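You operate a simulated robot arm through the tools that you are given. There is no shell and no other tool. Be economical: measure what you need, move in short steps, check, and stop when the job is done.

Carry out the task below with a simulated two-armed robot. There is one attempt and no reset: what you move stays moved.

Task
Change the passbook printer's ribbon cartridge and set the printer ready.
Fine: fit the new one that lies by the grey keyboard, shut the lid and leave the used one on the teller side of counter 22.

The check looks at the end state, three seconds after you hand in, the way a careful person would. Anything else that was tipped, shoved, dropped, spilled or broken makes it a failure. A push-on lid holds only when it is set on centred and level and pressed home; a screw cap is set on level and turned clockwise until tight.

Robot
Two 7-joint arms with fingered hands on one trunk, on a base that drives. Base frame: it is fixed to the floor where the robot stands at the start and does not move with it; the origin is under the middle of the robot, x ahead of it, y to its left, z up. Readings come in m, degrees, newtons and seconds.
The left shoulder is at the start at [0.039, 0.182, 1.274], the right one opposite. With the tool pointing down near the work surface each hand reaches from about 0.1 to 0.74 m from the robot's upright axis, wherever it stands, measured 20 degrees to its own side. Places, roughly: passbook printer lid [0.5, -0.1, 1]; passbook printer ready key [0.4, -0.2, 1]; passbook printer ribbon bay [0.5, -0.1, 0.9]; teller side of counter 22 [0.5, 0.4, 0.8]. Payload 3.8 kg a hand.
Tool frame (each hand has its own): the origin (TCP) lies between the finger pads and is the grasp point; the fingertips stand 0.03 m ahead of it; z points along the fingers, y is the line along which they close. The gripper opens to 0.104 m. The gripper's body begins 0.035 m behind the TCP. The gripper is a hand of 4 fingers: y runs from the thumb to the fingers, the wrist lies at [-0.017, -0.104, -0.178] in the tool frame, and closing takes about 1.5 s.
Orientation is told as [roll, pitch, yaw] about the base's x, y, z axes, in that order, counted from this pose: with the fingers straight down and the wrist toward the robot, the tool's x, y and z point along [0, 1, 0], [1, 0, 0] and [0, 0, -1] of the base frame.

Tools
- The arms move only by the tool arm_command. It takes "left_targets", "right_targets" or both (then of equal length, played together; a hand with none holds still); each is a list of rows, each a list of 7 numbers: the shift along the tool's x, y, z in units of 20 mm (1.0 is 20 mm), then the turn, a rotation vector about the tool's x, y, z in units of 4 degrees (1.0 is 4 degrees), then the gripper command, from -1 (fully open) to 1 (shut), values between in proportion. In form: [[tx, ty, tz, wx, wy, wz, jaw], ...]. A call has 1 to 8 rows; each row shifts and turns the commanded pose from where the row before left it, along the tool's axes as they then stand. A call with a number of a shift or a turn outside -1 to 1 is refused whole. A row lasts 0.2 s, in which the tool goes at most 0.05 m and 8.6 degrees; a call with a longer step from one row to the next is refused whole, and so is a gripper value outside its range. Where a pose cannot be reached the arm comes as near as it can. A force on the tool above 50 N (or 10 N above the force at the start of the call, whichever is more), or a blocked arm, ends the call early, and 0.2 s more pass. Each finger travels about 0.072 m/s and halts on what it meets, pressing with about 28 N; the grip force reading is that of the motor and also rises with nothing between the fingers. The clock runs only during rows and for 0.2 s after the last one: add rows that do not move to give the fingers time. It gives the time, the measured TCP pose, the force on the tool (base axes), the opening and the grip force at its end, in the units of the frame above (readings bear some noise), with the torque about the TCP (base axes, N m) and any sound that the robot's microphone picked up.
- Cameras (640 x 400 px; columns grow to the right, rows downward): "scene" is now at [0.1216, -0.0039, 1.4522]; the picture's right is [-0.07, -1.00, 0.00], its down [-0.57, 0.04, -0.82] and it looks along [0.82, -0.06, -0.58] (base axes); focal length 235 px, centre (320, 200). "left" rides on the left gripper at [-0.066, -0.09, -0.126] in its tool frame; the picture's right is [-0.78, -0.30, 0.56], its down [0.57, -0.70, 0.42] and it looks along [0.27, 0.65, 0.71] (tool axes); focal length 275 px, centre (320, 200). "right" rides on the right gripper at [0.066, -0.09, -0.126] in its tool frame; the picture's right is [-0.78, 0.30, -0.56], its down [-0.57, -0.70, 0.42] and it looks along [-0.27, 0.65, 0.71] (tool axes); focal length 275 px, centre (320, 200). There is no depth. A picture from a camera that has moved, and an enlarged one, comes with that camera's place and axes in the base frame and with its lens.
- capture(camera): a new picture of that camera. No time passes.
- raise_lower(by): slides the trunk up (or, below 0, down) by that many m; the arms and the scene camera ride with it, the base frame stays. It gives what a move gives, with no picture.
- base_move(legs): drives the robot by 1 to 6 legs, each [ahead, left, turn to the left] in m, m and degrees, along the robot's own axes; the way and the turn of a leg run together, so that a leg with both is an arc; at most 1.5 m and 180 degrees a leg. The arms and the cameras ride along, it lands a little off, and it stops where it bumps. It gives what a move gives.
- grasp_type(shape, hand): the hand has 4 fingers and takes this shape, open, in about a second: jaw (thumb against the fingers, like two jaws); tri (thumb and two fingers); tip (a fingertip pinch); poke (one finger out to press); point (the index stretched); flat (the hand flat); cup (the hand cupped); fist (a fist). The gripper value then closes the fingers along that shape, each until it touches; the sizes above hold for jaw. It gives what a move gives, with no picture.
- aim_head(pan, tilt): turns the head with the scene camera to pan (to the left, within 86 degrees either way) and tilt (down, from -29 to 69), counted from straight ahead of the robot. It gives what a move gives.
- inspect(camera, box): a new picture of the part [left, top, right, bottom] of that camera's present view, enlarged. No time passes.
- sign_off(): hands the job in; it is judged then, once.

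Work in short steps. Places have to be worked out from the pictures, the camera data and where the tool is seen: move nearer, look again, correct. Check each grasp and each placing, and mend what went wrong. You have 120 turns and 88 pictures in all, those below and enlarged ones among them. Open the grippers and draw the arms clear of the work before you hand the job in, unless the task says otherwise; then end with one line.

The tools are called after "Call:" as a command line: name --argument value ..., lists and objects as JSON in quotes. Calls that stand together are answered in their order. arm_command: Moves the arms, as the interface text tells. Its arguments: {"type":"object","properties":{"left_targets":{"type":"array"},"right_targets":{"type":"array"}},"required":[]} The other tools are called the same way: raise_lower (by) slides the trunk up or down; grasp_type (shape, hand) gives the hand a shape; base_move (legs) drives the base; aim_head (pan, tilt) turns the head that bears the scene camera; capture (camera) takes a picture; inspect (camera, box) takes an enlarged picture of a part of a camera's view; sign_off () hands the job in.

At the start:

```text
t: 0.0
left_position: [0.4869, 0.2424, 1.3266]
left_orientation: [0.0, 0.1, 0.0]
left_force: [-0.3, 0.9, 0.0]
left_wrist_torque: [-0.01, -0.02, 0.0]
left_finger_gap: 0.1037
left_grasp_force: 0.1
left_shape: jaw
right_position: [0.5265, -0.2161, 1.2333]
right_orientation: [0.0, 0.0, 0.0]
right_force: [-0.6, 0.3, 0.2]
right_wrist_torque: [0.01, 0.0, 0.02]
right_finger_gap: 0.1034
right_grasp_force: 0.1
right_shape: jaw
trunk travel left (down, up): [-0.425, 0.331]
robot x, y, heading: [0.0008, 0.0024, 0.1]
head pan, tilt: [-4.0, 35.1]
```

scene: 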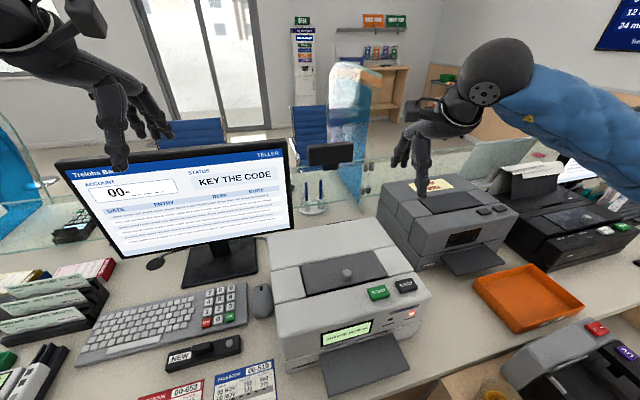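
right: 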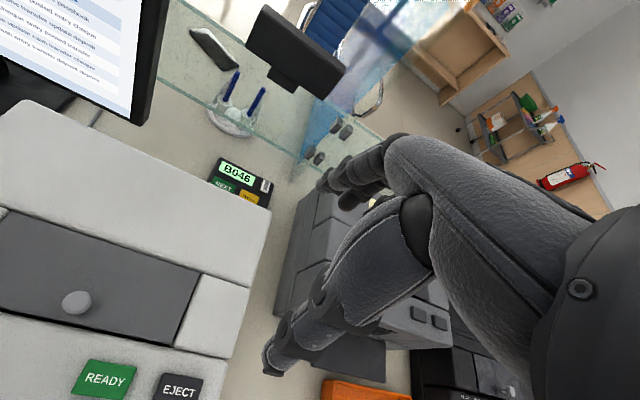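
left: 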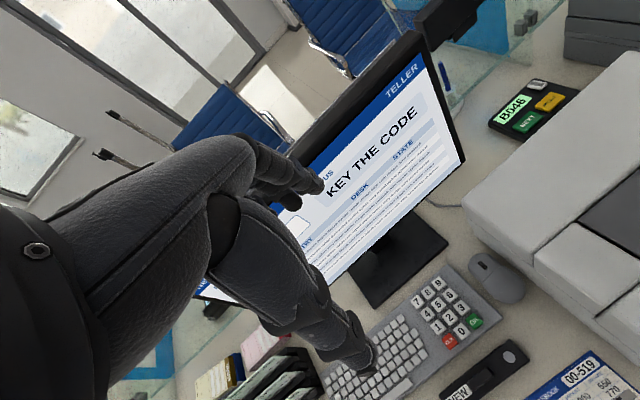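

I start with a closer look at the printer and the new cartridge.

Call:
inspect --camera "scene" --box '[250, 220, 450, 400]'

Call:
inspect --camera "scene" --box '[0, 240, 290, 400]'

Call:
aim_head --pan 0 --tilt 60

```text
2.22 times, centred on (350, 310) of scene
camera zoom: at [0.1216, -0.0039, 1.4522], right [-0.07, -1.0, 0.0], down [-0.57, 0.04, -0.82], along [0.82, -0.06, -0.58], focal length 523 px, centre (253, -44)
```

zoom: 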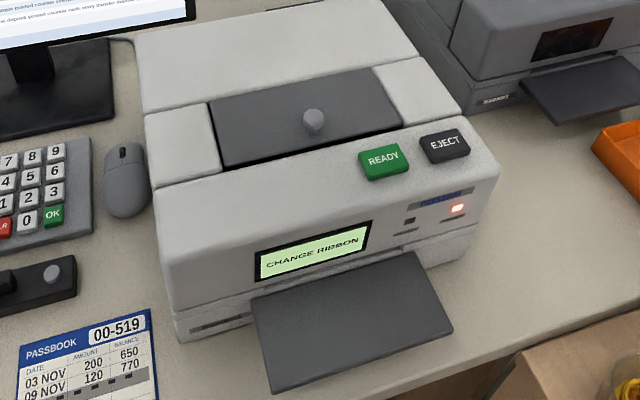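

```text
2.21 times, centred on (145, 320) of scene
camera zoom: at [0.1216, -0.0039, 1.4522], right [-0.07, -1.0, 0.0], down [-0.57, 0.04, -0.82], along [0.82, -0.06, -0.58], focal length 520 px, centre (706, -65)
```

zoom: 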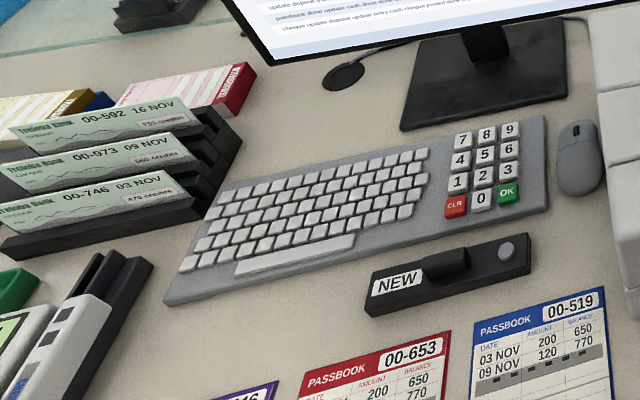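

```text
t: 0.9
left_position: [0.4874, 0.2423, 1.3271]
left_orientation: [0.0, 0.0, 0.0]
left_force: [-0.8, -0.4, 0.8]
left_wrist_torque: [0.0, 0.0, 0.03]
left_finger_gap: 0.1037
left_grasp_force: 0.0
left_shape: jaw
right_position: [0.5271, -0.2155, 1.2334]
right_orientation: [0.1, 0.1, 0.0]
right_force: [-0.4, 0.1, -0.1]
right_wrist_torque: [0.05, 0.01, 0.03]
right_finger_gap: 0.1035
right_grasp_force: 0.2
right_shape: jaw
trunk travel left (down, up): [-0.425, 0.331]
robot x, y, heading: [-0.0008, 0.001, -0.2]
head pan, tilt: [0.0, 60.0]
```

Looking down from the new head aim.

Call:
capture --camera "scene"

Call:
inspect --camera "scene" --box '[180, 100, 480, 290]'

```text
82 pictures are left
camera scene: at [0.1005, 0.0023, 1.4182], right [0.0, -1.0, 0.0], down [-0.87, 0.0, -0.5], along [0.5, 0.0, -0.87], focal length 235 px, centre (320, 200)
```

scene: 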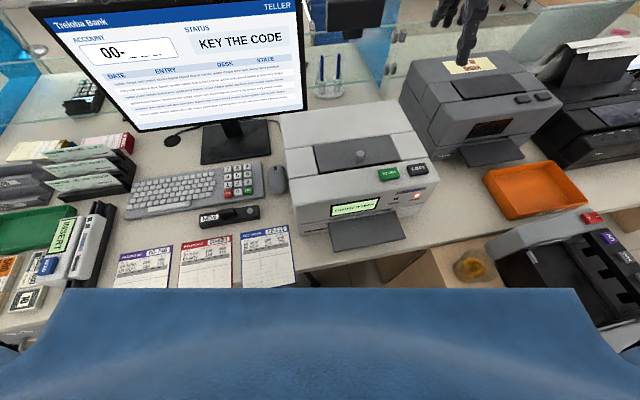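

```text
2.11 times, centred on (330, 195) of scene
camera zoom: at [0.1005, 0.0023, 1.4182], right [0.0, -1.0, 0.0], down [-0.87, 0.0, -0.5], along [0.5, 0.0, -0.87], focal length 496 px, centre (299, 210)
```

zoom: 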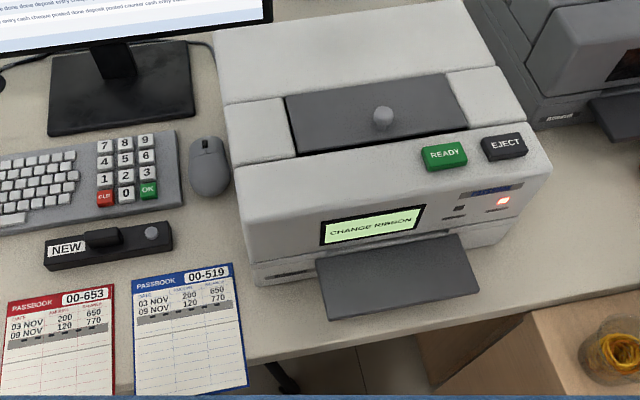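

Cartridge works out near (0.40, 0.26, 0.81) and the lid knob near (0.47, -0.09, 0.97). I check where counter 22's limits are by looking to either side.

Call:
aim_head --pan 45 --tilt 40

Call:
capture --camera "scene"

Call:
aim_head --pan -40 --tilt 35

Call:
capture --camera "scene"

```text
t: 2.0
left_position: [0.4864, 0.2427, 1.3249]
left_orientation: [0.0, 0.0, 0.0]
left_force: [0.4, -0.1, -0.6]
left_wrist_torque: [0.0, 0.01, 0.02]
left_finger_gap: 0.1038
left_grasp_force: 0.1
left_shape: jaw
right_position: [0.5247, -0.215, 1.2348]
right_orientation: [0.1, 0.0, 0.0]
right_force: [1.2, 0.0, -0.6]
right_wrist_torque: [0.04, -0.03, -0.03]
right_finger_gap: 0.1037
right_grasp_force: 0.0
right_shape: jaw
trunk travel left (down, up): [-0.425, 0.331]
robot x, y, heading: [0.0007, 0.0036, -0.2]
head pan, tilt: [45.0, 40.0]
```

```text
80 pictures are left
camera scene: at [0.094, 0.0623, 1.4449], right [0.71, -0.71, 0.0], down [-0.46, -0.45, -0.77], along [0.54, 0.54, -0.64], focal length 235 px, centre (320, 200)
```

scene: 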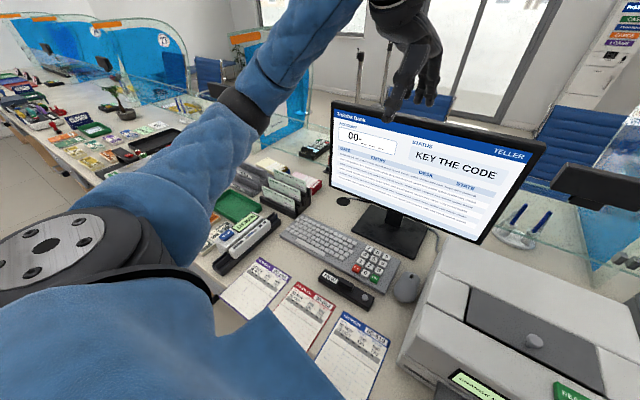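

```text
t: 3.6
left_position: [0.4881, 0.2422, 1.3255]
left_orientation: [0.0, 0.0, 0.0]
left_force: [-0.3, -0.4, -0.4]
left_wrist_torque: [-0.04, 0.0, -0.02]
left_finger_gap: 0.1037
left_grasp_force: 0.2
left_shape: jaw
right_position: [0.5244, -0.2172, 1.2347]
right_orientation: [0.0, 0.0, 0.0]
right_force: [0.1, 0.5, 0.4]
right_wrist_torque: [0.02, -0.05, 0.01]
right_finger_gap: 0.1037
right_grasp_force: 0.0
right_shape: jaw
trunk travel left (down, up): [-0.425, 0.331]
robot x, y, heading: [0.0031, -0.0012, -0.0]
head pan, tilt: [-40.0, 35.0]
```

```text
79 pictures are left
camera scene: at [0.1013, -0.0543, 1.4524], right [-0.64, -0.77, 0.0], down [-0.44, 0.37, -0.82], along [0.63, -0.53, -0.57], focal length 235 px, centre (320, 200)
```

scene: 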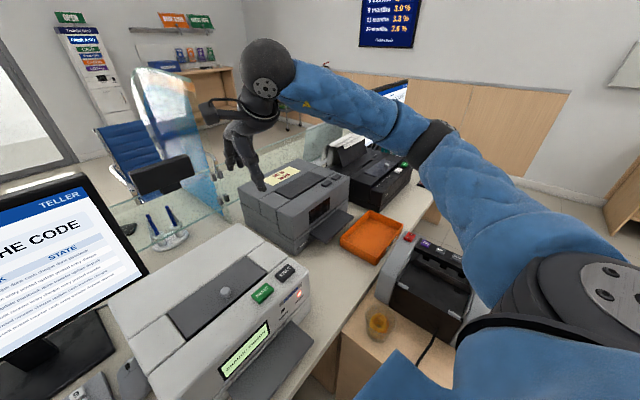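

The spot where the new cartridge lies will be a sure place for the used one. I bring the right hand above the lid knob and turn it to the printer's heading (~12°).

Call:
arm_command --right_targets '[[0.886, -0.357, 0.4, 0, 0, 0, -1], [0.886, -0.357, 0.4, 0, 0, 0, -1], [0.886, -0.357, 0.4, 0, 0, 0, -1], [0.886, -0.357, 0.4, 0, 0, 0, -1], [0.886, -0.357, 0.4, 0, 0, -1, -1], [0.886, -0.357, 0.4, 0, 0, -1, -1], [0.886, -0.357, 0.4, 0, 0, -1, -1]]'

Call:
aim_head --pan -4 --tilt 50

Call:
capture --camera "right"

Call:
inspect --camera "scene" --box '[220, 80, 460, 240]'

```text
t: 5.2
left_position: [0.487, 0.2411, 1.326]
left_orientation: [-0.1, 0.0, 0.0]
left_force: [-0.2, -0.2, -0.2]
left_wrist_torque: [0.03, -0.01, 0.03]
left_finger_gap: 0.1034
left_grasp_force: 0.0
left_shape: jaw
right_position: [0.4719, -0.0932, 1.1775]
right_orientation: [0.0, 0.0, 12.0]
right_force: [0.1, -0.1, -0.1]
right_wrist_torque: [-0.04, 0.03, 0.01]
right_finger_gap: 0.1039
right_grasp_force: 0.0
right_shape: jaw
trunk travel left (down, up): [-0.425, 0.331]
robot x, y, heading: [-0.0016, 0.0031, 0.0]
head pan, tilt: [-40.0, 35.0]
```

```text
t: 6.2
left_position: [0.4883, 0.2428, 1.3251]
left_orientation: [0.1, 0.0, -0.1]
left_force: [-0.7, 0.9, 0.9]
left_wrist_torque: [0.01, 0.0, -0.01]
left_finger_gap: 0.1035
left_grasp_force: 0.0
left_shape: jaw
right_position: [0.4723, -0.0935, 1.1782]
right_orientation: [0.0, 0.0, 11.9]
right_force: [-0.2, 0.6, -0.4]
right_wrist_torque: [0.03, -0.04, -0.03]
right_finger_gap: 0.1036
right_grasp_force: 0.1
right_shape: jaw
trunk travel left (down, up): [-0.425, 0.331]
robot x, y, heading: [-0.0022, 0.0017, 0.2]
head pan, tilt: [-4.0, 50.0]
```

```text
78 pictures are left
camera right: at [0.3721, -0.0476, 1.3038], right [0.45, -0.7, 0.56], down [-0.57, -0.71, -0.42], along [0.69, -0.13, -0.71], focal length 275 px, centre (320, 200)
```

right: 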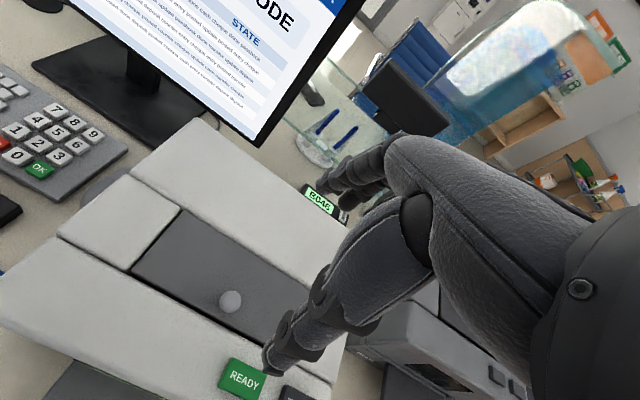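

```text
2.50 times, centred on (340, 160) of scene
camera zoom: at [0.1106, -0.0031, 1.4307], right [-0.07, -1.0, 0.0], down [-0.76, 0.05, -0.64], along [0.64, -0.05, -0.77], focal length 588 px, centre (270, 300)
```

zoom: 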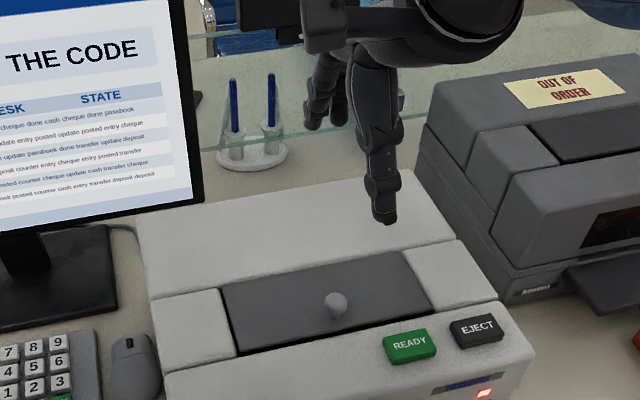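

The two views put the knob's head at about (0.4755, -0.0975, 0.98) and the lid top at about 0.955. I descend over it, stopping a little above.

Call:
arm_command --right_targets '[[-0.23, 0.13, 1, 0, 0, 0, -0.4], [0, 0, 1, 0, 0, 0, -0.4], [0, 0, 1, 0, 0, 0, -0.4], [0, 0, 1, 0, 0, 0, -0.4], [0, 0, 1, 0, 0, 0, -0.4], [0, 0, 1, 0, 0, 0, -0.4], [0, 0, 1, 0, 0, 0, -0.4], [0, 0, 0.6, 0, 0, 0, -0.4]]'

Call:
capture --camera "right"

Call:
inspect --camera "scene" --box '[260, 110, 440, 230]'

```text
t: 8.0
left_position: [0.4875, 0.2417, 1.3266]
left_orientation: [0.0, 0.0, 0.0]
left_force: [0.0, -1.3, 0.5]
left_wrist_torque: [-0.02, 0.01, -0.02]
left_finger_gap: 0.1037
left_grasp_force: 0.0
left_shape: jaw
right_position: [0.4746, -0.0981, 1.0272]
right_orientation: [0.1, 0.0, 11.9]
right_force: [0.0, -0.2, -0.1]
right_wrist_torque: [0.02, 0.04, 0.02]
right_finger_gap: 0.0731
right_grasp_force: 0.1
right_shape: jaw
trunk travel left (down, up): [-0.425, 0.331]
robot x, y, heading: [-0.0023, -0.0001, -0.1]
head pan, tilt: [-4.0, 50.0]
```

```text
76 pictures are left
camera right: at [0.376, -0.0517, 1.152], right [0.45, -0.7, 0.56], down [-0.57, -0.71, -0.42], along [0.69, -0.12, -0.71], focal length 275 px, centre (320, 200)
```

right: 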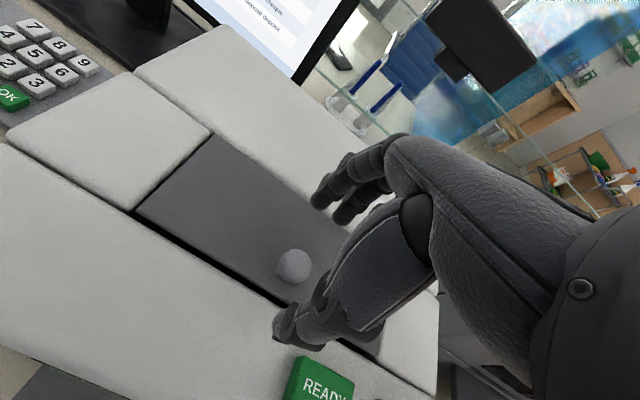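

```text
3.33 times, centred on (350, 170) of scene
camera zoom: at [0.1106, -0.0031, 1.4307], right [-0.07, -1.0, 0.0], down [-0.76, 0.05, -0.64], along [0.64, -0.04, -0.77], focal length 785 px, centre (220, 300)
```

zoom: 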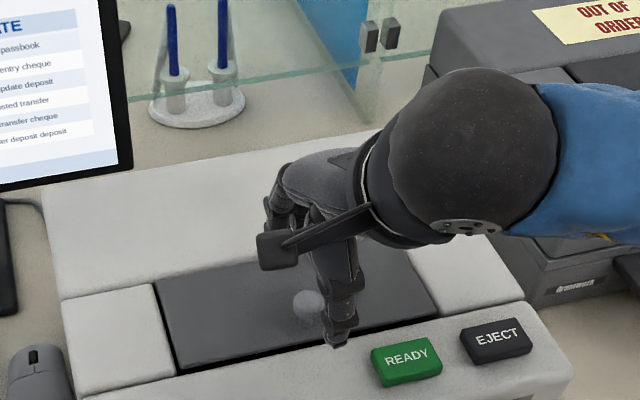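

Aligned within millimetres; I go down a last 34 mm and close on the knob.

Call:
arm_command --right_targets '[[0.05, 0.2, 0.9, 0, 0, 0, -0.4], [0, 0, 0.85, 0, 0, 0, -0.4], [0, 0, 0, 0, 0, 0, 0.2], [0, 0, 0, 0, 0, 0, 1], [0, 0, 0, 0, 0, 0, 1], [0, 0, 0, 0, 0, 0, 1]]'

Call:
capture --camera "right"

```text
t: 9.2
left_position: [0.482, 0.2398, 1.3285]
left_orientation: [0.1, -0.2, 0.0]
left_force: [-0.2, 0.5, -0.1]
left_wrist_torque: [0.02, 0.02, 0.0]
left_finger_gap: 0.1036
left_grasp_force: 0.0
left_shape: jaw
right_position: [0.4722, -0.0923, 0.9993]
right_orientation: [0.7, -0.3, 12.7]
right_force: [-32.2, -9.6, 30.0]
right_wrist_torque: [-0.21, 1.09, 0.03]
right_finger_gap: 0.0225
right_grasp_force: 28.2
right_shape: jaw
trunk travel left (down, up): [-0.425, 0.331]
robot x, y, heading: [0.0021, 0.0016, -0.3]
head pan, tilt: [-4.0, 50.0]
stopped in row 5 (right hand): the force on the tool passed its limit at 79 N (the readings are from after the stop); the commanded pose is now the measured one
```

```text
74 pictures are left
camera right: at [0.3704, -0.0493, 1.1256], right [0.46, -0.7, 0.55], down [-0.56, -0.71, -0.43], along [0.69, -0.11, -0.71], focal length 275 px, centre (320, 200)
```

right: 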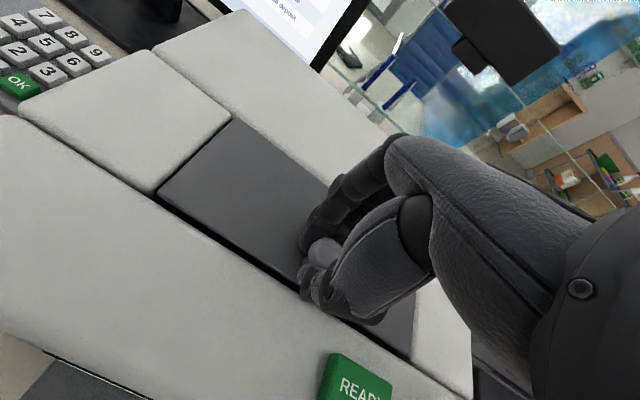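

The knob is between the fingers (gap 22 mm). I hold still a moment to see whether the force settles.

Call:
arm_command --right_targets '[[0, 0, 0, 0, 0, 0, 1], [0, 0, -0.1, 0, 0, 0, 1], [0, 0, -0.1, 0, 0, 0, 1]]'

```text
t: 10.0
left_position: [0.4813, 0.2413, 1.3288]
left_orientation: [-0.1, -0.2, -0.1]
left_force: [0.2, 0.0, -0.7]
left_wrist_torque: [-0.03, -0.02, 0.01]
left_finger_gap: 0.1039
left_grasp_force: 0.1
left_shape: jaw
right_position: [0.4724, -0.0927, 0.9998]
right_orientation: [0.5, -0.1, 12.5]
right_force: [-28.6, -6.1, 14.9]
right_wrist_torque: [-0.08, 0.75, 0.05]
right_finger_gap: 0.0222
right_grasp_force: 28.1
right_shape: jaw
trunk travel left (down, up): [-0.425, 0.331]
robot x, y, heading: [-0.0003, -0.0005, 0.1]
head pan, tilt: [-4.0, 50.0]
```

Now I lift gently a centimetre to learn how the lid is held.

Call:
arm_command --right_targets '[[0, -0.2, -0.15, 0, 0, 0, 1], [0, 0, -0.2, 0, 0, 0, 1], [0, 0, -0.2, 0, 0, 0, 1]]'

Call:
capture --camera "right"

```text
t: 10.8
left_position: [0.4839, 0.2413, 1.3274]
left_orientation: [0.0, -0.1, 0.0]
left_force: [0.0, 0.8, -0.7]
left_wrist_torque: [0.03, 0.04, 0.0]
left_finger_gap: 0.1039
left_grasp_force: 0.0
left_shape: jaw
right_position: [0.4714, -0.0949, 1.0102]
right_orientation: [0.4, -0.1, 12.4]
right_force: [-19.3, -2.3, 1.4]
right_wrist_torque: [-0.02, 0.66, 0.07]
right_finger_gap: 0.02
right_grasp_force: 27.8
right_shape: jaw
trunk travel left (down, up): [-0.425, 0.331]
robot x, y, heading: [-0.0009, -0.0018, 0.1]
head pan, tilt: [-4.0, 50.0]
```

```text
73 pictures are left
camera right: at [0.3714, -0.0502, 1.1371], right [0.46, -0.7, 0.55], down [-0.56, -0.71, -0.43], along [0.69, -0.11, -0.72], focal length 275 px, centre (320, 200)
```

right: 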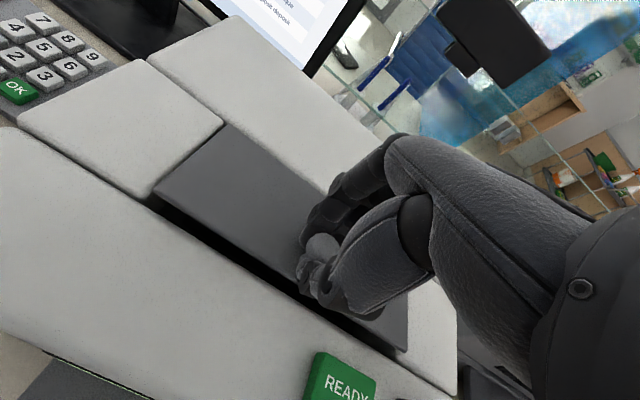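

The front edge rose while the back stayed: the lid is hinged at the back. A grip across the knob along the hinge line will let it pivot in the fingers, so I set it back down, release, and turn the hand 78° more.

Call:
arm_command --right_targets '[[0, 0.1, 0.45, 0, 0, 0, 1], [0, 0, 0, 0, 0, 0, 0.2], [0, 0, 0, 0, 0, 0, -0.4], [0, 0, 0, 0, 0, 0, -0.4], [0, 0, -1, 0, 0, 0, -0.4], [0, 0, -1, 0, 0, 0, -0.4], [0, 0, -1, 0, 0, 0, -0.4]]'

Call:
arm_command --right_targets '[[0, 0, 0, 0, 0, -1, -0.4], [0, 0, 0, 0, 0, -1, -0.4], [0, 0, 0, 0, 0, -1, -0.4], [0, 0, 0, 0, 0, -1, -0.4], [0, 0, 0, 0, 0, -1, -0.4], [0, 0, 0, 0, 0, -1, -0.4], [0, 0, 0, 0, 0, -1, -0.4], [0, 0, 0, 0, 0, -1, -0.4]]'

Call:
arm_command --right_targets '[[0, 0, 0, 0, 0, -1, -0.4], [0, 0, 0, 0, 0, -1, -0.4], [0, 0, 0, 0, 0, -1, -0.4], [0, 0, 0, 0, 0, -1, -0.4], [0, 0, 0, 0, 0, -1, -0.4], [0, 0, 0, 0, 0, -1, -0.4], [0, 0, 0, 0, 0, -1, -0.4], [0, 0, 0, 0, 0, -1, -0.4]]'

Call:
arm_command --right_targets '[[0, 0, 0, 0, 0, -1, -0.4], [0, 0, 0, 0, 0, -1, -0.4], [0, 0, 0, 0, 0, -1, -0.4], [0, 0, 0, 0, 0, -0.5, -0.4], [0, 0, 0, 0, 0, 0, -0.4]]'

Call:
capture --camera "right"

Call:
inspect --camera "scene" --box '[260, 110, 440, 230]'

```text
t: 12.4
left_position: [0.4857, 0.2424, 1.3254]
left_orientation: [0.0, 0.0, 0.0]
left_force: [-0.7, -0.2, 0.2]
left_wrist_torque: [0.02, 0.01, -0.04]
left_finger_gap: 0.1037
left_grasp_force: 0.1
left_shape: jaw
right_position: [0.4761, -0.0942, 1.0614]
right_orientation: [0.4, -0.1, 12.3]
right_force: [-0.3, -0.1, 1.3]
right_wrist_torque: [-0.06, 0.03, -0.02]
right_finger_gap: 0.0725
right_grasp_force: 0.0
right_shape: jaw
trunk travel left (down, up): [-0.425, 0.331]
robot x, y, heading: [-0.0012, 0.0001, -0.1]
head pan, tilt: [-4.0, 50.0]
```

```text
t: 14.2
left_position: [0.4871, 0.2415, 1.3262]
left_orientation: [0.0, -0.1, 0.0]
left_force: [0.7, -0.7, -1.1]
left_wrist_torque: [0.04, -0.01, 0.01]
left_finger_gap: 0.1038
left_grasp_force: 0.1
left_shape: jaw
right_position: [0.4764, -0.0943, 1.0616]
right_orientation: [0.5, -0.3, 44.4]
right_force: [-0.6, -0.4, 0.1]
right_wrist_torque: [-0.03, -0.01, 0.0]
right_finger_gap: 0.0729
right_grasp_force: 0.0
right_shape: jaw
trunk travel left (down, up): [-0.425, 0.331]
robot x, y, heading: [-0.0024, -0.0026, -0.2]
head pan, tilt: [-4.0, 50.0]
```

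```text
t: 16.0
left_position: [0.4869, 0.2417, 1.3266]
left_orientation: [0.0, 0.1, 0.1]
left_force: [0.0, -0.6, -0.3]
left_wrist_torque: [0.02, 0.0, 0.02]
left_finger_gap: 0.1036
left_grasp_force: 0.1
left_shape: jaw
right_position: [0.4757, -0.0941, 1.0619]
right_orientation: [0.2, -0.3, 60.4]
right_force: [-0.4, -0.5, -0.4]
right_wrist_torque: [-0.01, 0.0, -0.01]
right_finger_gap: 0.0727
right_grasp_force: 0.0
right_shape: jaw
right hand out of reach, approached as far as the arm can: row 5, 6, 7, 8
trunk travel left (down, up): [-0.425, 0.331]
robot x, y, heading: [0.0026, -0.0015, 0.2]
head pan, tilt: [-4.0, 50.0]
```

```text
t: 17.2
left_position: [0.4867, 0.2418, 1.3265]
left_orientation: [0.0, 0.0, 0.0]
left_force: [0.2, -0.6, 0.2]
left_wrist_torque: [-0.01, -0.02, 0.0]
left_finger_gap: 0.1038
left_grasp_force: 0.0
left_shape: jaw
right_position: [0.4758, -0.0943, 1.0632]
right_orientation: [0.3, -0.4, 60.3]
right_force: [0.0, 0.1, -1.3]
right_wrist_torque: [-0.02, 0.02, 0.01]
right_finger_gap: 0.0725
right_grasp_force: 0.1
right_shape: jaw
right hand out of reach, approached as far as the arm can: row 1, 2, 3
trunk travel left (down, up): [-0.425, 0.331]
robot x, y, heading: [-0.0017, -0.0003, 0.4]
head pan, tilt: [-4.0, 50.0]
```

```text
72 pictures are left
camera right: at [0.3755, -0.1404, 1.1874], right [0.82, -0.13, 0.56], down [0.15, -0.89, -0.43], along [0.55, 0.44, -0.71], focal length 275 px, centre (320, 200)
```

right: 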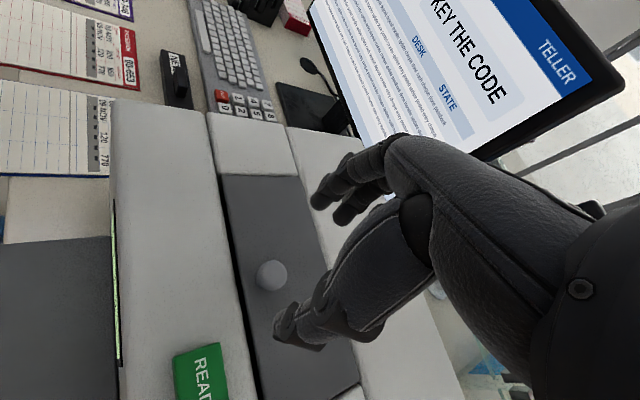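

```text
3.33 times, centred on (350, 170) of scene
camera zoom: at [0.1105, -0.0032, 1.4307], right [-0.07, -1.0, 0.0], down [-0.76, 0.05, -0.64], along [0.64, -0.05, -0.77], focal length 785 px, centre (220, 300)
```

zoom: 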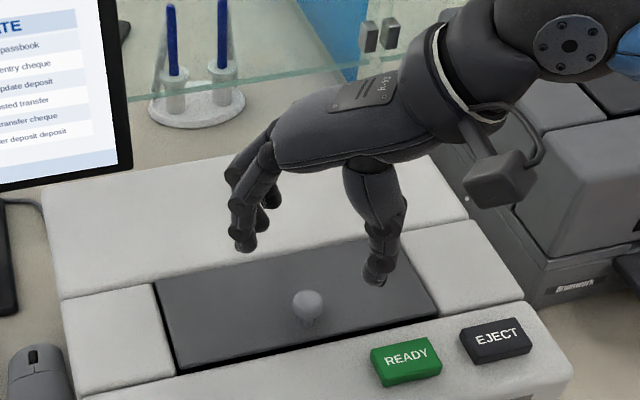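

Turning stops at 60°. I'll turn back to the printer's heading and test in free air how far the hand can tip back (about the hinge direction) so it can follow the lid.

Call:
arm_command --right_targets '[[0, 0, 0, 0, 0, 1, -0.4], [0, 0, 0, 0, 0, 1, -0.4], [0, 0, 0, 0, 0, 1, -0.4], [0, 0, 0, 0, 0, 1, -0.4], [0, 0, 0, 0, 0, 1, -0.4], [0, 0, 0, 0, 0, 1, -0.4], [0, 0, 0, 0, 0, 1, -0.4], [0, 0, 0, 0, 0, 1, -0.4]]'

Call:
arm_command --right_targets '[[0, 0, -1, 0, 0, 1, -0.4], [0, 0, -1, 0, 0, 1, -0.4], [0, 0, -1, 0, 0, 1, -0.4], [0, 0, 0, 0, 0, 1, -0.4], [0, 0, 0, 1, 0, 0, -0.4], [0, 0, 0, 1, 0, 0, -0.4], [0, 0, 0, 1, 0, 0, -0.4], [0, 0, 0, 1, 0, 0, -0.4]]'

Call:
arm_command --right_targets '[[0, 0, 0, 1, 0, 0, -0.4], [0, 0, 0, 1, 0, 0, -0.4], [0, 0, 0, 1, 0, 0, -0.4], [0, 0, 0, 1, 0, 0, -0.4], [0, 0, 0, 1, 0, 0, -0.4], [0, 0, 0, 1, 0, 0, -0.4], [0, 0, 0, 1, 0, 0, -0.4], [0, 0, 0, 1, 0, 0, -0.4]]'

```text
t: 19.0
left_position: [0.4862, 0.2419, 1.3251]
left_orientation: [0.0, 0.1, 0.0]
left_force: [0.1, -0.6, 0.0]
left_wrist_torque: [0.01, 0.0, 0.0]
left_finger_gap: 0.1035
left_grasp_force: 0.0
left_shape: jaw
right_position: [0.4771, -0.094, 1.0615]
right_orientation: [0.4, -0.1, 30.2]
right_force: [-0.9, 0.6, 0.9]
right_wrist_torque: [0.0, -0.01, -0.01]
right_finger_gap: 0.0722
right_grasp_force: 0.1
right_shape: jaw
trunk travel left (down, up): [-0.425, 0.331]
robot x, y, heading: [0.0014, -0.0003, 0.1]
head pan, tilt: [-4.0, 50.0]
```

```text
t: 20.8
left_position: [0.4861, 0.2424, 1.3274]
left_orientation: [0.0, 0.0, -0.1]
left_force: [-1.2, 0.2, -0.2]
left_wrist_torque: [-0.02, 0.03, -0.01]
left_finger_gap: 0.1038
left_grasp_force: 0.0
left_shape: jaw
right_position: [0.4765, -0.0946, 1.122]
right_orientation: [0.5, 16.0, 14.5]
right_force: [-1.1, 0.4, 0.2]
right_wrist_torque: [0.01, -0.02, 0.05]
right_finger_gap: 0.0724
right_grasp_force: 0.0
right_shape: jaw
trunk travel left (down, up): [-0.425, 0.331]
robot x, y, heading: [0.0021, -0.0006, -0.0]
head pan, tilt: [-4.0, 50.0]
```

```text
t: 22.6
left_position: [0.488, 0.2417, 1.3262]
left_orientation: [0.0, 0.1, 0.0]
left_force: [0.2, 0.2, -0.1]
left_wrist_torque: [0.01, 0.0, 0.01]
left_finger_gap: 0.1037
left_grasp_force: 0.1
left_shape: jaw
right_position: [0.4758, -0.0944, 1.1212]
right_orientation: [0.6, 48.0, 14.8]
right_force: [-0.3, -0.5, 0.2]
right_wrist_torque: [-0.03, 0.0, 0.01]
right_finger_gap: 0.0727
right_grasp_force: 0.1
right_shape: jaw
trunk travel left (down, up): [-0.425, 0.331]
robot x, y, heading: [-0.0027, 0.002, -0.2]
head pan, tilt: [-4.0, 50.0]
```

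48° reached freely; I test further.

Call:
arm_command --right_targets '[[0, 0, 0, 1, 0, 0, -0.4], [0, 0, 0, 1, 0, 0, -0.4], [0, 0, 0, 1, 0, 0, -0.4], [0, 0, 0, 1, 0, 0, -0.4], [0, 0, 0, 1, 0, 0, -0.4], [0, 0, 0, 1, 0, 0, -0.4], [0, 0, 0, 1, 0, 0, -0.4], [0, 0, 0, 1, 0, 0, -0.4]]'

Call:
capture --camera "scene"

```text
t: 24.4
left_position: [0.4871, 0.2406, 1.3254]
left_orientation: [0.0, 0.1, 0.0]
left_force: [0.0, -0.1, 0.3]
left_wrist_torque: [0.01, 0.0, -0.01]
left_finger_gap: 0.1039
left_grasp_force: 0.0
left_shape: jaw
right_position: [0.4689, -0.0963, 1.1201]
right_orientation: [2.7, 79.2, 17.1]
right_force: [-0.1, 0.0, -0.8]
right_wrist_torque: [0.01, 0.02, 0.03]
right_finger_gap: 0.0726
right_grasp_force: 0.1
right_shape: jaw
right hand out of reach, approached as far as the arm can: row 8
trunk travel left (down, up): [-0.425, 0.331]
robot x, y, heading: [-0.0005, -0.0002, -0.2]
head pan, tilt: [-4.0, 50.0]
```

```text
70 pictures are left
camera scene: at [0.1104, -0.0033, 1.4307], right [-0.07, -1.0, 0.0], down [-0.76, 0.05, -0.64], along [0.64, -0.05, -0.77], focal length 235 px, centre (320, 200)
```

scene: 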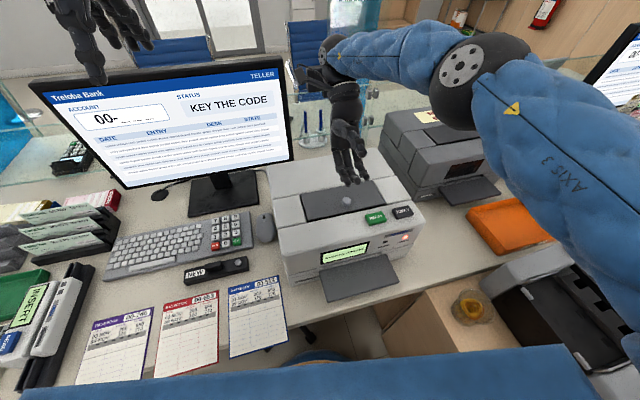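

The hand can follow to about 76°. I undo the tilt and regrip the knob.

Call:
arm_command --right_targets '[[0, 0, 0, -1, 0, 0, -0.4], [0, 0, 0, -1, 0, 0, -0.4], [0, 0, 0, -1, 0, 0, -0.4], [0, 0, 0, -1, 0, 0, -0.4], [0, 0, 0, -1, 0, 0, -0.4], [0, 0, 0, -1, 0, 0, -0.4], [0, 0, 0, -1, 0, 0, -0.4], [0, 0, 0, -1, 0, 0, -0.4]]'

Call:
arm_command --right_targets '[[0, 0, 0, -1, 0, 0, -0.4], [0, 0, 0, -1, 0, 0, -0.4], [0, 0, 0, -1, 0, 0, -0.4], [0, 0, 0, -1, 0, 0, -0.4], [0, 0, 0, -1, 0, 0, -0.4], [0, 0, 0, -1, 0, 0, -0.4], [0, 0, 0, -1, 0, 0, -0.4], [0, 0, 0, -1, 0, 0, -0.4]]'

Call:
arm_command --right_targets '[[0, 0, 0, -1, 0, 0, -0.4], [0, 0, 0, -1, 0, 0, -0.4], [0, 0, 0, -1, 0, 0, -0.4], [0, 0, 0, -1, 0, 0, -0.4], [0, 0, 0, 0, 0, 0, -0.4]]'

```text
t: 26.2
left_position: [0.4873, 0.2408, 1.3263]
left_orientation: [0.1, 0.0, 0.1]
left_force: [0.6, -0.1, 0.4]
left_wrist_torque: [0.0, -0.05, 0.0]
left_finger_gap: 0.1036
left_grasp_force: 0.0
left_shape: jaw
right_position: [0.468, -0.0967, 1.1194]
right_orientation: [0.7, 47.8, 14.8]
right_force: [-0.3, 1.2, 0.6]
right_wrist_torque: [0.0, 0.03, 0.01]
right_finger_gap: 0.0725
right_grasp_force: 0.1
right_shape: jaw
trunk travel left (down, up): [-0.425, 0.331]
robot x, y, heading: [-0.0025, 0.0004, 0.2]
head pan, tilt: [-4.0, 50.0]
```

```text
t: 28.0
left_position: [0.4867, 0.2425, 1.3263]
left_orientation: [0.1, 0.1, 0.0]
left_force: [-0.1, -0.2, -0.8]
left_wrist_torque: [0.0, -0.01, 0.01]
left_finger_gap: 0.1035
left_grasp_force: 0.1
left_shape: jaw
right_position: [0.467, -0.097, 1.1211]
right_orientation: [0.6, 15.8, 14.4]
right_force: [0.3, -0.7, -0.6]
right_wrist_torque: [0.01, -0.01, 0.02]
right_finger_gap: 0.0725
right_grasp_force: 0.0
right_shape: jaw
trunk travel left (down, up): [-0.425, 0.331]
robot x, y, heading: [0.0004, 0.0024, 0.0]
head pan, tilt: [-4.0, 50.0]
```

```text
t: 29.2
left_position: [0.4866, 0.2422, 1.3255]
left_orientation: [0.0, 0.1, 0.0]
left_force: [-0.4, 0.1, 0.5]
left_wrist_torque: [-0.01, 0.02, 0.0]
left_finger_gap: 0.1037
left_grasp_force: 0.1
left_shape: jaw
right_position: [0.4678, -0.0964, 1.1196]
right_orientation: [0.4, 0.0, 14.3]
right_force: [0.6, 0.5, 0.9]
right_wrist_torque: [-0.02, -0.01, -0.02]
right_finger_gap: 0.0726
right_grasp_force: 0.0
right_shape: jaw
trunk travel left (down, up): [-0.425, 0.331]
robot x, y, heading: [-0.0018, 0.0028, -0.2]
head pan, tilt: [-4.0, 50.0]
```

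I center on where the earlier grip settled, (0.470, -0.0935), and go down and close.

Call:
arm_command --right_targets '[[0.12, 0.13, 1, 0, 0, 0.55, -0.4], [0, 0, 1, 0, 0, 0, -0.4], [0, 0, 1, 0, 0, 0, -0.4], [0, 0, 1, 0, 0, 0, -0.4], [0, 0, 1, 0, 0, 0, -0.4], [0, 0, 0.95, 0, 0, 0, -0.4], [0, 0, 0, 0, 0, 0, -0.4]]'

Call:
arm_command --right_targets '[[0, 0, 0, 0, 0, 0, 0.2], [0, 0, 0, 0, 0, 0, 0.6], [0, 0, 0, 0, 0, 0, 1], [0, 0, 0, 0, 0, 0, 1], [0, 0, 0, 0, 0, 0, 1]]'

```text
t: 30.8
left_position: [0.4863, 0.2415, 1.3264]
left_orientation: [0.0, 0.0, 0.0]
left_force: [-0.1, -0.2, -0.7]
left_wrist_torque: [0.0, 0.01, -0.01]
left_finger_gap: 0.1039
left_grasp_force: 0.0
left_shape: jaw
right_position: [0.4702, -0.0926, 1.0026]
right_orientation: [0.3, -0.2, 12.1]
right_force: [-0.6, -1.4, 6.5]
right_wrist_torque: [-0.06, -0.31, -0.05]
right_finger_gap: 0.0723
right_grasp_force: 0.0
right_shape: jaw
trunk travel left (down, up): [-0.425, 0.331]
robot x, y, heading: [0.0007, -0.0014, 0.0]
head pan, tilt: [-4.0, 50.0]
```

```text
t: 32.0
left_position: [0.483, 0.2422, 1.3283]
left_orientation: [0.0, -0.1, 0.0]
left_force: [-0.1, -0.2, -1.1]
left_wrist_torque: [0.01, 0.0, 0.0]
left_finger_gap: 0.1036
left_grasp_force: 0.1
left_shape: jaw
right_position: [0.4659, -0.0923, 1.0015]
right_orientation: [0.4, 0.1, 12.2]
right_force: [-15.1, -2.6, 12.0]
right_wrist_torque: [-0.14, 0.6, 0.06]
right_finger_gap: 0.0121
right_grasp_force: 28.1
right_shape: jaw
trunk travel left (down, up): [-0.425, 0.331]
robot x, y, heading: [-0.0015, 0.0046, -0.1]
head pan, tilt: [-4.0, 50.0]
```

Gap is smaller than before (12 mm); I look at how the knob sits.

Call:
capture --camera "right"

Call:
inspect --camera "right" --box '[240, 180, 400, 340]'

Call:
inspect --camera "scene" --box '[300, 140, 400, 220]'

```text
69 pictures are left
camera right: at [0.3652, -0.0471, 1.1281], right [0.46, -0.7, 0.55], down [-0.56, -0.7, -0.43], along [0.69, -0.12, -0.72], focal length 275 px, centre (320, 200)
```

right: 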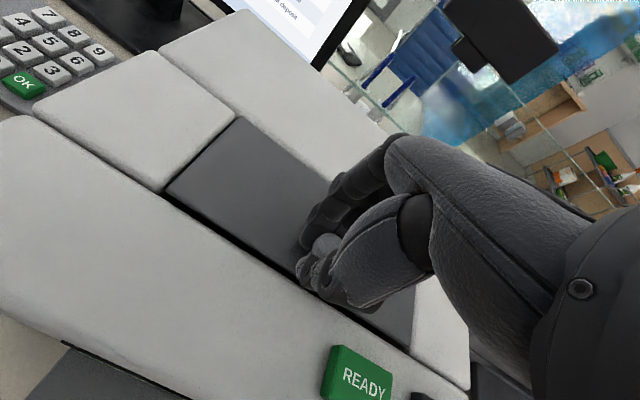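

```text
2.50 times, centred on (320, 260) of right
camera zoom: at [0.3652, -0.0471, 1.1281], right [0.46, -0.7, 0.55], down [-0.56, -0.7, -0.43], along [0.69, -0.12, -0.72], focal length 688 px, centre (320, 50)
```

zoom: 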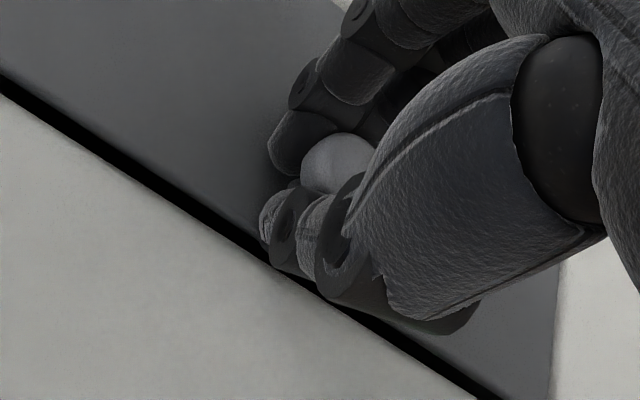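

```text
5.00 times, centred on (350, 180) of scene
camera zoom: at [0.107, -0.0034, 1.431], right [-0.07, -1.0, 0.0], down [-0.76, 0.05, -0.64], along [0.64, -0.05, -0.76], focal length 1177 px, centre (170, 300)
```

zoom: 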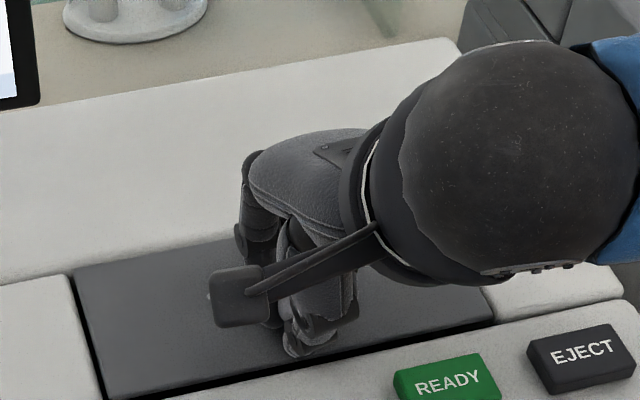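

The fingers are hooked under the knob's head. Hinge sits about 80 mm ahead and 53 mm below the TCP; I follow that arc for 12°.

Call:
arm_command --right_targets '[[0, 0.195, -0.275, 1, 0, 0, 1], [0, 0.195, -0.275, 1, 0, 0, 1], [0, 0.195, -0.275, 1, 0, 0, 1]]'

```text
t: 32.8
left_position: [0.4828, 0.2418, 1.3281]
left_orientation: [0.0, -0.2, 0.0]
left_force: [0.0, -0.1, -0.4]
left_wrist_torque: [0.0, 0.02, 0.01]
left_finger_gap: 0.1037
left_grasp_force: 0.1
left_shape: jaw
right_position: [0.4773, -0.0898, 1.0181]
right_orientation: [0.5, 12.1, 12.5]
right_force: [-28.2, -2.1, 5.3]
right_wrist_torque: [-0.14, 0.9, 0.01]
right_finger_gap: 0.0105
right_grasp_force: 28.0
right_shape: jaw
trunk travel left (down, up): [-0.425, 0.331]
robot x, y, heading: [-0.0002, -0.0033, 0.2]
head pan, tilt: [-4.0, 50.0]
```

It follows, with a steady push toward me; I ease 3 mm back and carry on.

Call:
arm_command --right_targets '[[0, 0.1, -0.275, 1, 0, 0, 1], [0, 0.1, -0.275, 1, 0, 0, 1], [0, 0.15, -0.275, 1, 0, 0, 1], [0, 0.195, -0.275, 1, 0, 0, 1]]'

Call:
capture --camera "scene"

Call:
capture --camera "right"

```text
t: 33.8
left_position: [0.4815, 0.242, 1.3268]
left_orientation: [0.1, -0.2, 0.0]
left_force: [-0.5, -0.7, -0.3]
left_wrist_torque: [0.0, -0.01, 0.02]
left_finger_gap: 0.1035
left_grasp_force: 0.0
left_shape: jaw
right_position: [0.4942, -0.0867, 1.0374]
right_orientation: [0.6, 28.0, 12.6]
right_force: [-26.7, -2.2, 11.8]
right_wrist_torque: [-0.13, 1.18, -0.02]
right_finger_gap: 0.0092
right_grasp_force: 27.8
right_shape: jaw
trunk travel left (down, up): [-0.425, 0.331]
robot x, y, heading: [0.0007, 0.0042, -0.0]
head pan, tilt: [-4.0, 50.0]
```

```text
66 pictures are left
camera scene: at [0.1057, -0.0033, 1.4312], right [-0.07, -1.0, 0.0], down [-0.76, 0.05, -0.65], along [0.64, -0.05, -0.76], focal length 235 px, centre (320, 200)
```

scene: 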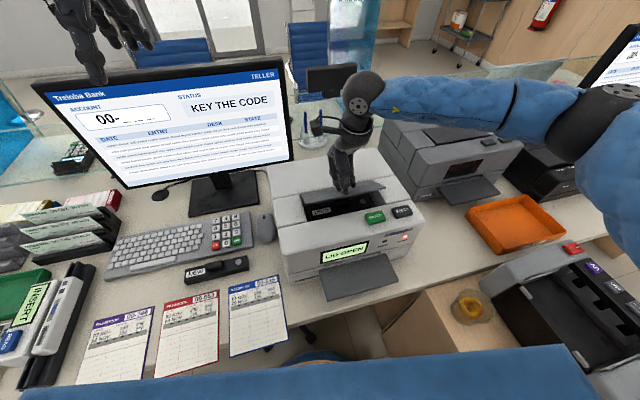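

```text
65 pictures are left
camera right: at [0.4621, -0.0268, 1.1905], right [0.68, -0.65, 0.35], down [-0.68, -0.73, -0.05], along [0.29, -0.2, -0.94], focal length 275 px, centre (320, 200)
```

right: 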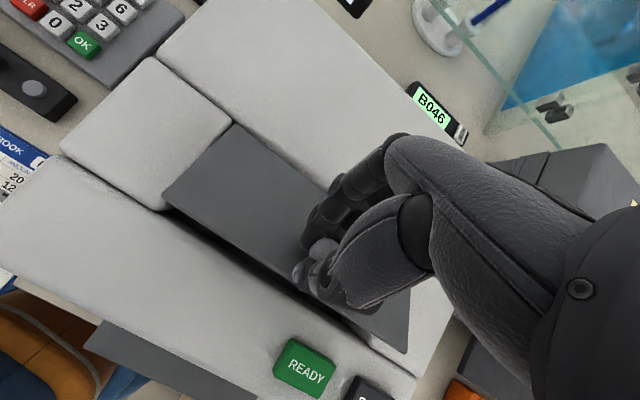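

The lid is opening well (display "LID OPEN", used cartridge visible). I continue the arc.

Call:
arm_command --right_targets '[[0, 0.12, -0.275, 1, 0, 0, 1], [0, 0.17, -0.275, 1, 0, 0, 1], [0, 0.17, -0.275, 1, 0, 0, 1], [0, 0.17, -0.275, 1, 0, 0, 1], [0, 0.17, -0.275, 1, 0, 0, 1], [0, 0.17, -0.275, 1, 0, 0, 1]]'

Call:
arm_command --right_targets '[[0, 0.17, -0.275, 1, 0, 0, 1], [0, 0.17, -0.275, 1, 0, 0, 1], [0, 0.17, -0.275, 1, 0, 0, 1], [0, 0.17, -0.275, 1, 0, 0, 1], [0, 0.17, -0.275, 1, 0, 0, 1]]'

Call:
capture --camera "scene"

```text
t: 35.2
left_position: [0.4837, 0.2429, 1.3281]
left_orientation: [0.0, -0.1, 0.0]
left_force: [0.0, 0.9, -0.4]
left_wrist_torque: [0.01, 0.03, -0.01]
left_finger_gap: 0.1037
left_grasp_force: 0.1
left_shape: jaw
right_position: [0.5288, -0.0784, 1.0498]
right_orientation: [0.7, 52.0, 12.8]
right_force: [-18.0, 1.3, 20.8]
right_wrist_torque: [-0.14, 1.24, -0.15]
right_finger_gap: 0.0085
right_grasp_force: 27.6
right_shape: jaw
trunk travel left (down, up): [-0.425, 0.331]
robot x, y, heading: [-0.0006, -0.0014, 0.2]
head pan, tilt: [-4.0, 50.0]
```

```text
t: 36.4
left_position: [0.485, 0.2454, 1.3258]
left_orientation: [-0.1, -0.1, 0.0]
left_force: [0.2, -0.8, -0.1]
left_wrist_torque: [0.01, 0.0, 0.0]
left_finger_gap: 0.1035
left_grasp_force: 0.1
left_shape: jaw
right_position: [0.5058, -0.0866, 1.038]
right_orientation: [0.5, 66.1, 12.8]
right_force: [-5.5, 12.9, 15.9]
right_wrist_torque: [0.36, -0.27, -0.3]
right_finger_gap: 0.0106
right_grasp_force: 27.8
right_shape: jaw
right hand out of reach, approached as far as the arm can: row 2, 3, 4
trunk travel left (down, up): [-0.425, 0.331]
robot x, y, heading: [0.002, 0.0033, 0.2]
head pan, tilt: [-4.0, 50.0]
```

```text
64 pictures are left
camera scene: at [0.1087, -0.0002, 1.431], right [-0.07, -1.0, 0.0], down [-0.76, 0.05, -0.64], along [0.64, -0.05, -0.77], focal length 235 px, centre (320, 200)
```

scene: 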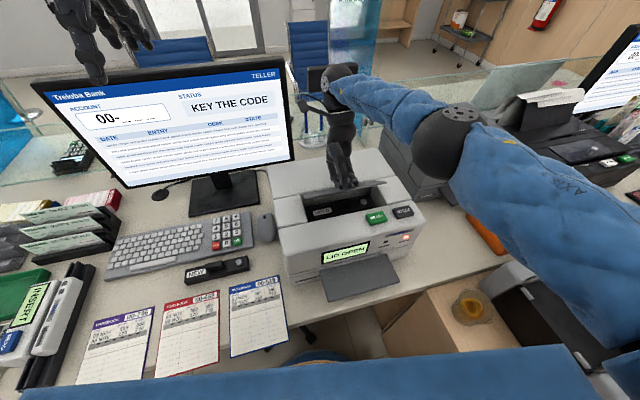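

The arm ran out of reach near 60°. I look closely at the lid's state.

Call:
inspect --camera "scene" --box '[270, 130, 430, 230]'

Call:
capture --camera "right"

```text
4.00 times, centred on (350, 180) of scene
camera zoom: at [0.1087, -0.0002, 1.431], right [-0.07, -1.0, 0.0], down [-0.76, 0.05, -0.64], along [0.64, -0.05, -0.77], focal length 942 px, centre (200, 280)
```

zoom: 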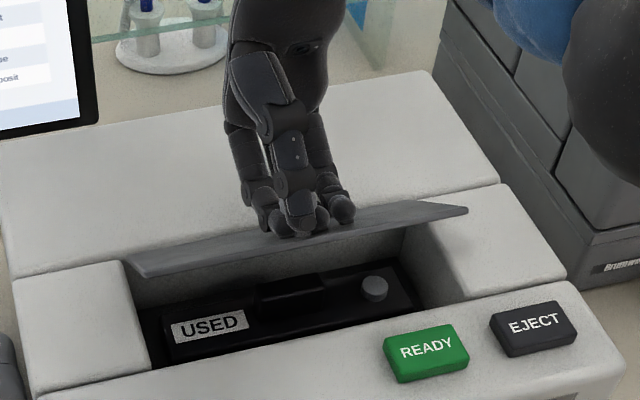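

```text
62 pictures are left
camera right: at [0.5707, -0.005, 1.1696], right [0.78, -0.62, -0.05], down [-0.53, -0.7, 0.47], along [-0.32, -0.34, -0.88], focal length 275 px, centre (320, 200)
```

right: 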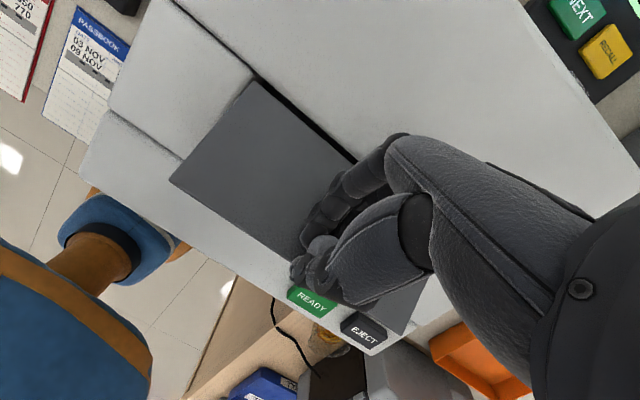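

The lid is held at about 50°, and the used cartridge is visible. I'll bring the left hand, fingers closed, in front of the lid to push it over past vertical.

Call:
arm_command --left_targets '[[-0.95, -0.35, 0.3, 0, 0, 0, 1], [-0.95, -0.35, 0.3, 0, 0, 0, 1], [-0.95, -0.35, 0.3, 0, 0, 0, 1], [-0.95, -0.35, 0.3, 0, 0, 0, 1], [-0.95, -0.35, 0.3, 0, 0, 0, 1], [-0.95, -0.35, 0.3, 0, 0, 0, 1], [-0.95, -0.35, 0.3, 0, 0, 0, 1], [-0.95, -0.35, 0.3, 0, 0, 0, 1]]'

Call:
arm_command --left_targets '[[-0.95, -0.2, 0.8, 0, 0, 0, 1], [-0.95, 0, 0.8, 0, 0, 0, 1], [-0.95, 0, 0.8, 0, 0, 0, 1], [-0.95, 0, 0.8, 0, 0, -1, 1], [-0.95, 0, 0.8, 0, 0, -1, 1], [-0.5, 0, 0.8, 0, 0, -1, 1]]'

Call:
capture --camera "scene"

Call:
capture --camera "left"

```text
t: 38.2
left_position: [0.4287, 0.0914, 1.2788]
left_orientation: [-0.2, -0.1, 0.0]
left_force: [-0.4, -0.2, -0.9]
left_wrist_torque: [-0.01, -0.01, 0.04]
left_finger_gap: 0.0
left_grasp_force: 27.6
left_shape: jaw
right_position: [0.5067, -0.0853, 1.0359]
right_orientation: [0.8, 66.0, 13.0]
right_force: [-6.0, 17.3, 15.3]
right_wrist_torque: [0.44, -0.29, -0.29]
right_finger_gap: 0.0105
right_grasp_force: 28.1
right_shape: jaw
trunk travel left (down, up): [-0.425, 0.331]
robot x, y, heading: [-0.0014, 0.0006, 0.1]
head pan, tilt: [-4.0, 50.0]
```

```text
t: 39.6
left_position: [0.4276, -0.0136, 1.1828]
left_orientation: [-0.3, -0.1, 12.2]
left_force: [-0.3, 0.4, -0.7]
left_wrist_torque: [0.0, 0.0, 0.0]
left_finger_gap: 0.0
left_grasp_force: 28.2
left_shape: jaw
right_position: [0.5065, -0.0861, 1.0362]
right_orientation: [0.7, 66.1, 13.1]
right_force: [-7.0, 18.7, 13.9]
right_wrist_torque: [0.45, -0.27, -0.3]
right_finger_gap: 0.0103
right_grasp_force: 28.5
right_shape: jaw
trunk travel left (down, up): [-0.425, 0.331]
robot x, y, heading: [0.0011, 0.0021, 0.1]
head pan, tilt: [-4.0, 50.0]
```

```text
61 pictures are left
camera scene: at [0.1081, -0.0002, 1.431], right [-0.07, -1.0, 0.0], down [-0.76, 0.05, -0.64], along [0.64, -0.05, -0.76], focal length 235 px, centre (320, 200)
```

scene: 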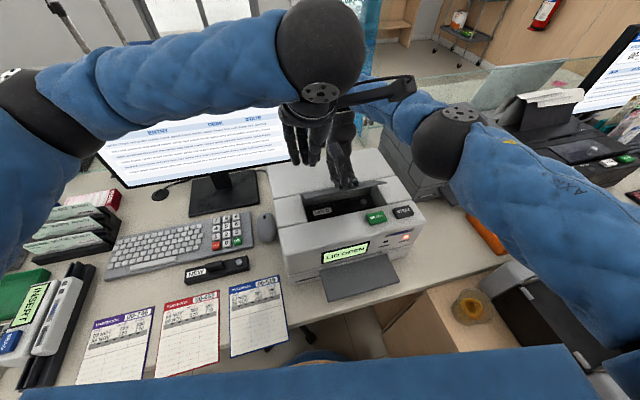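

```text
60 pictures are left
camera left: at [0.3522, -0.096, 1.3082], right [-0.13, -0.82, -0.55], down [-0.81, 0.41, -0.43], along [0.58, 0.39, -0.71], focal length 275 px, centre (320, 200)
```

left: 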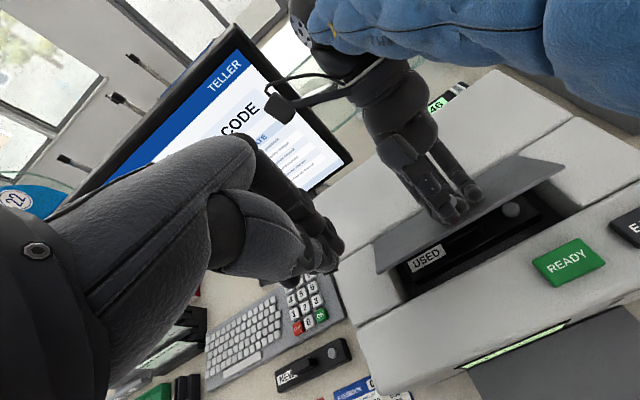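

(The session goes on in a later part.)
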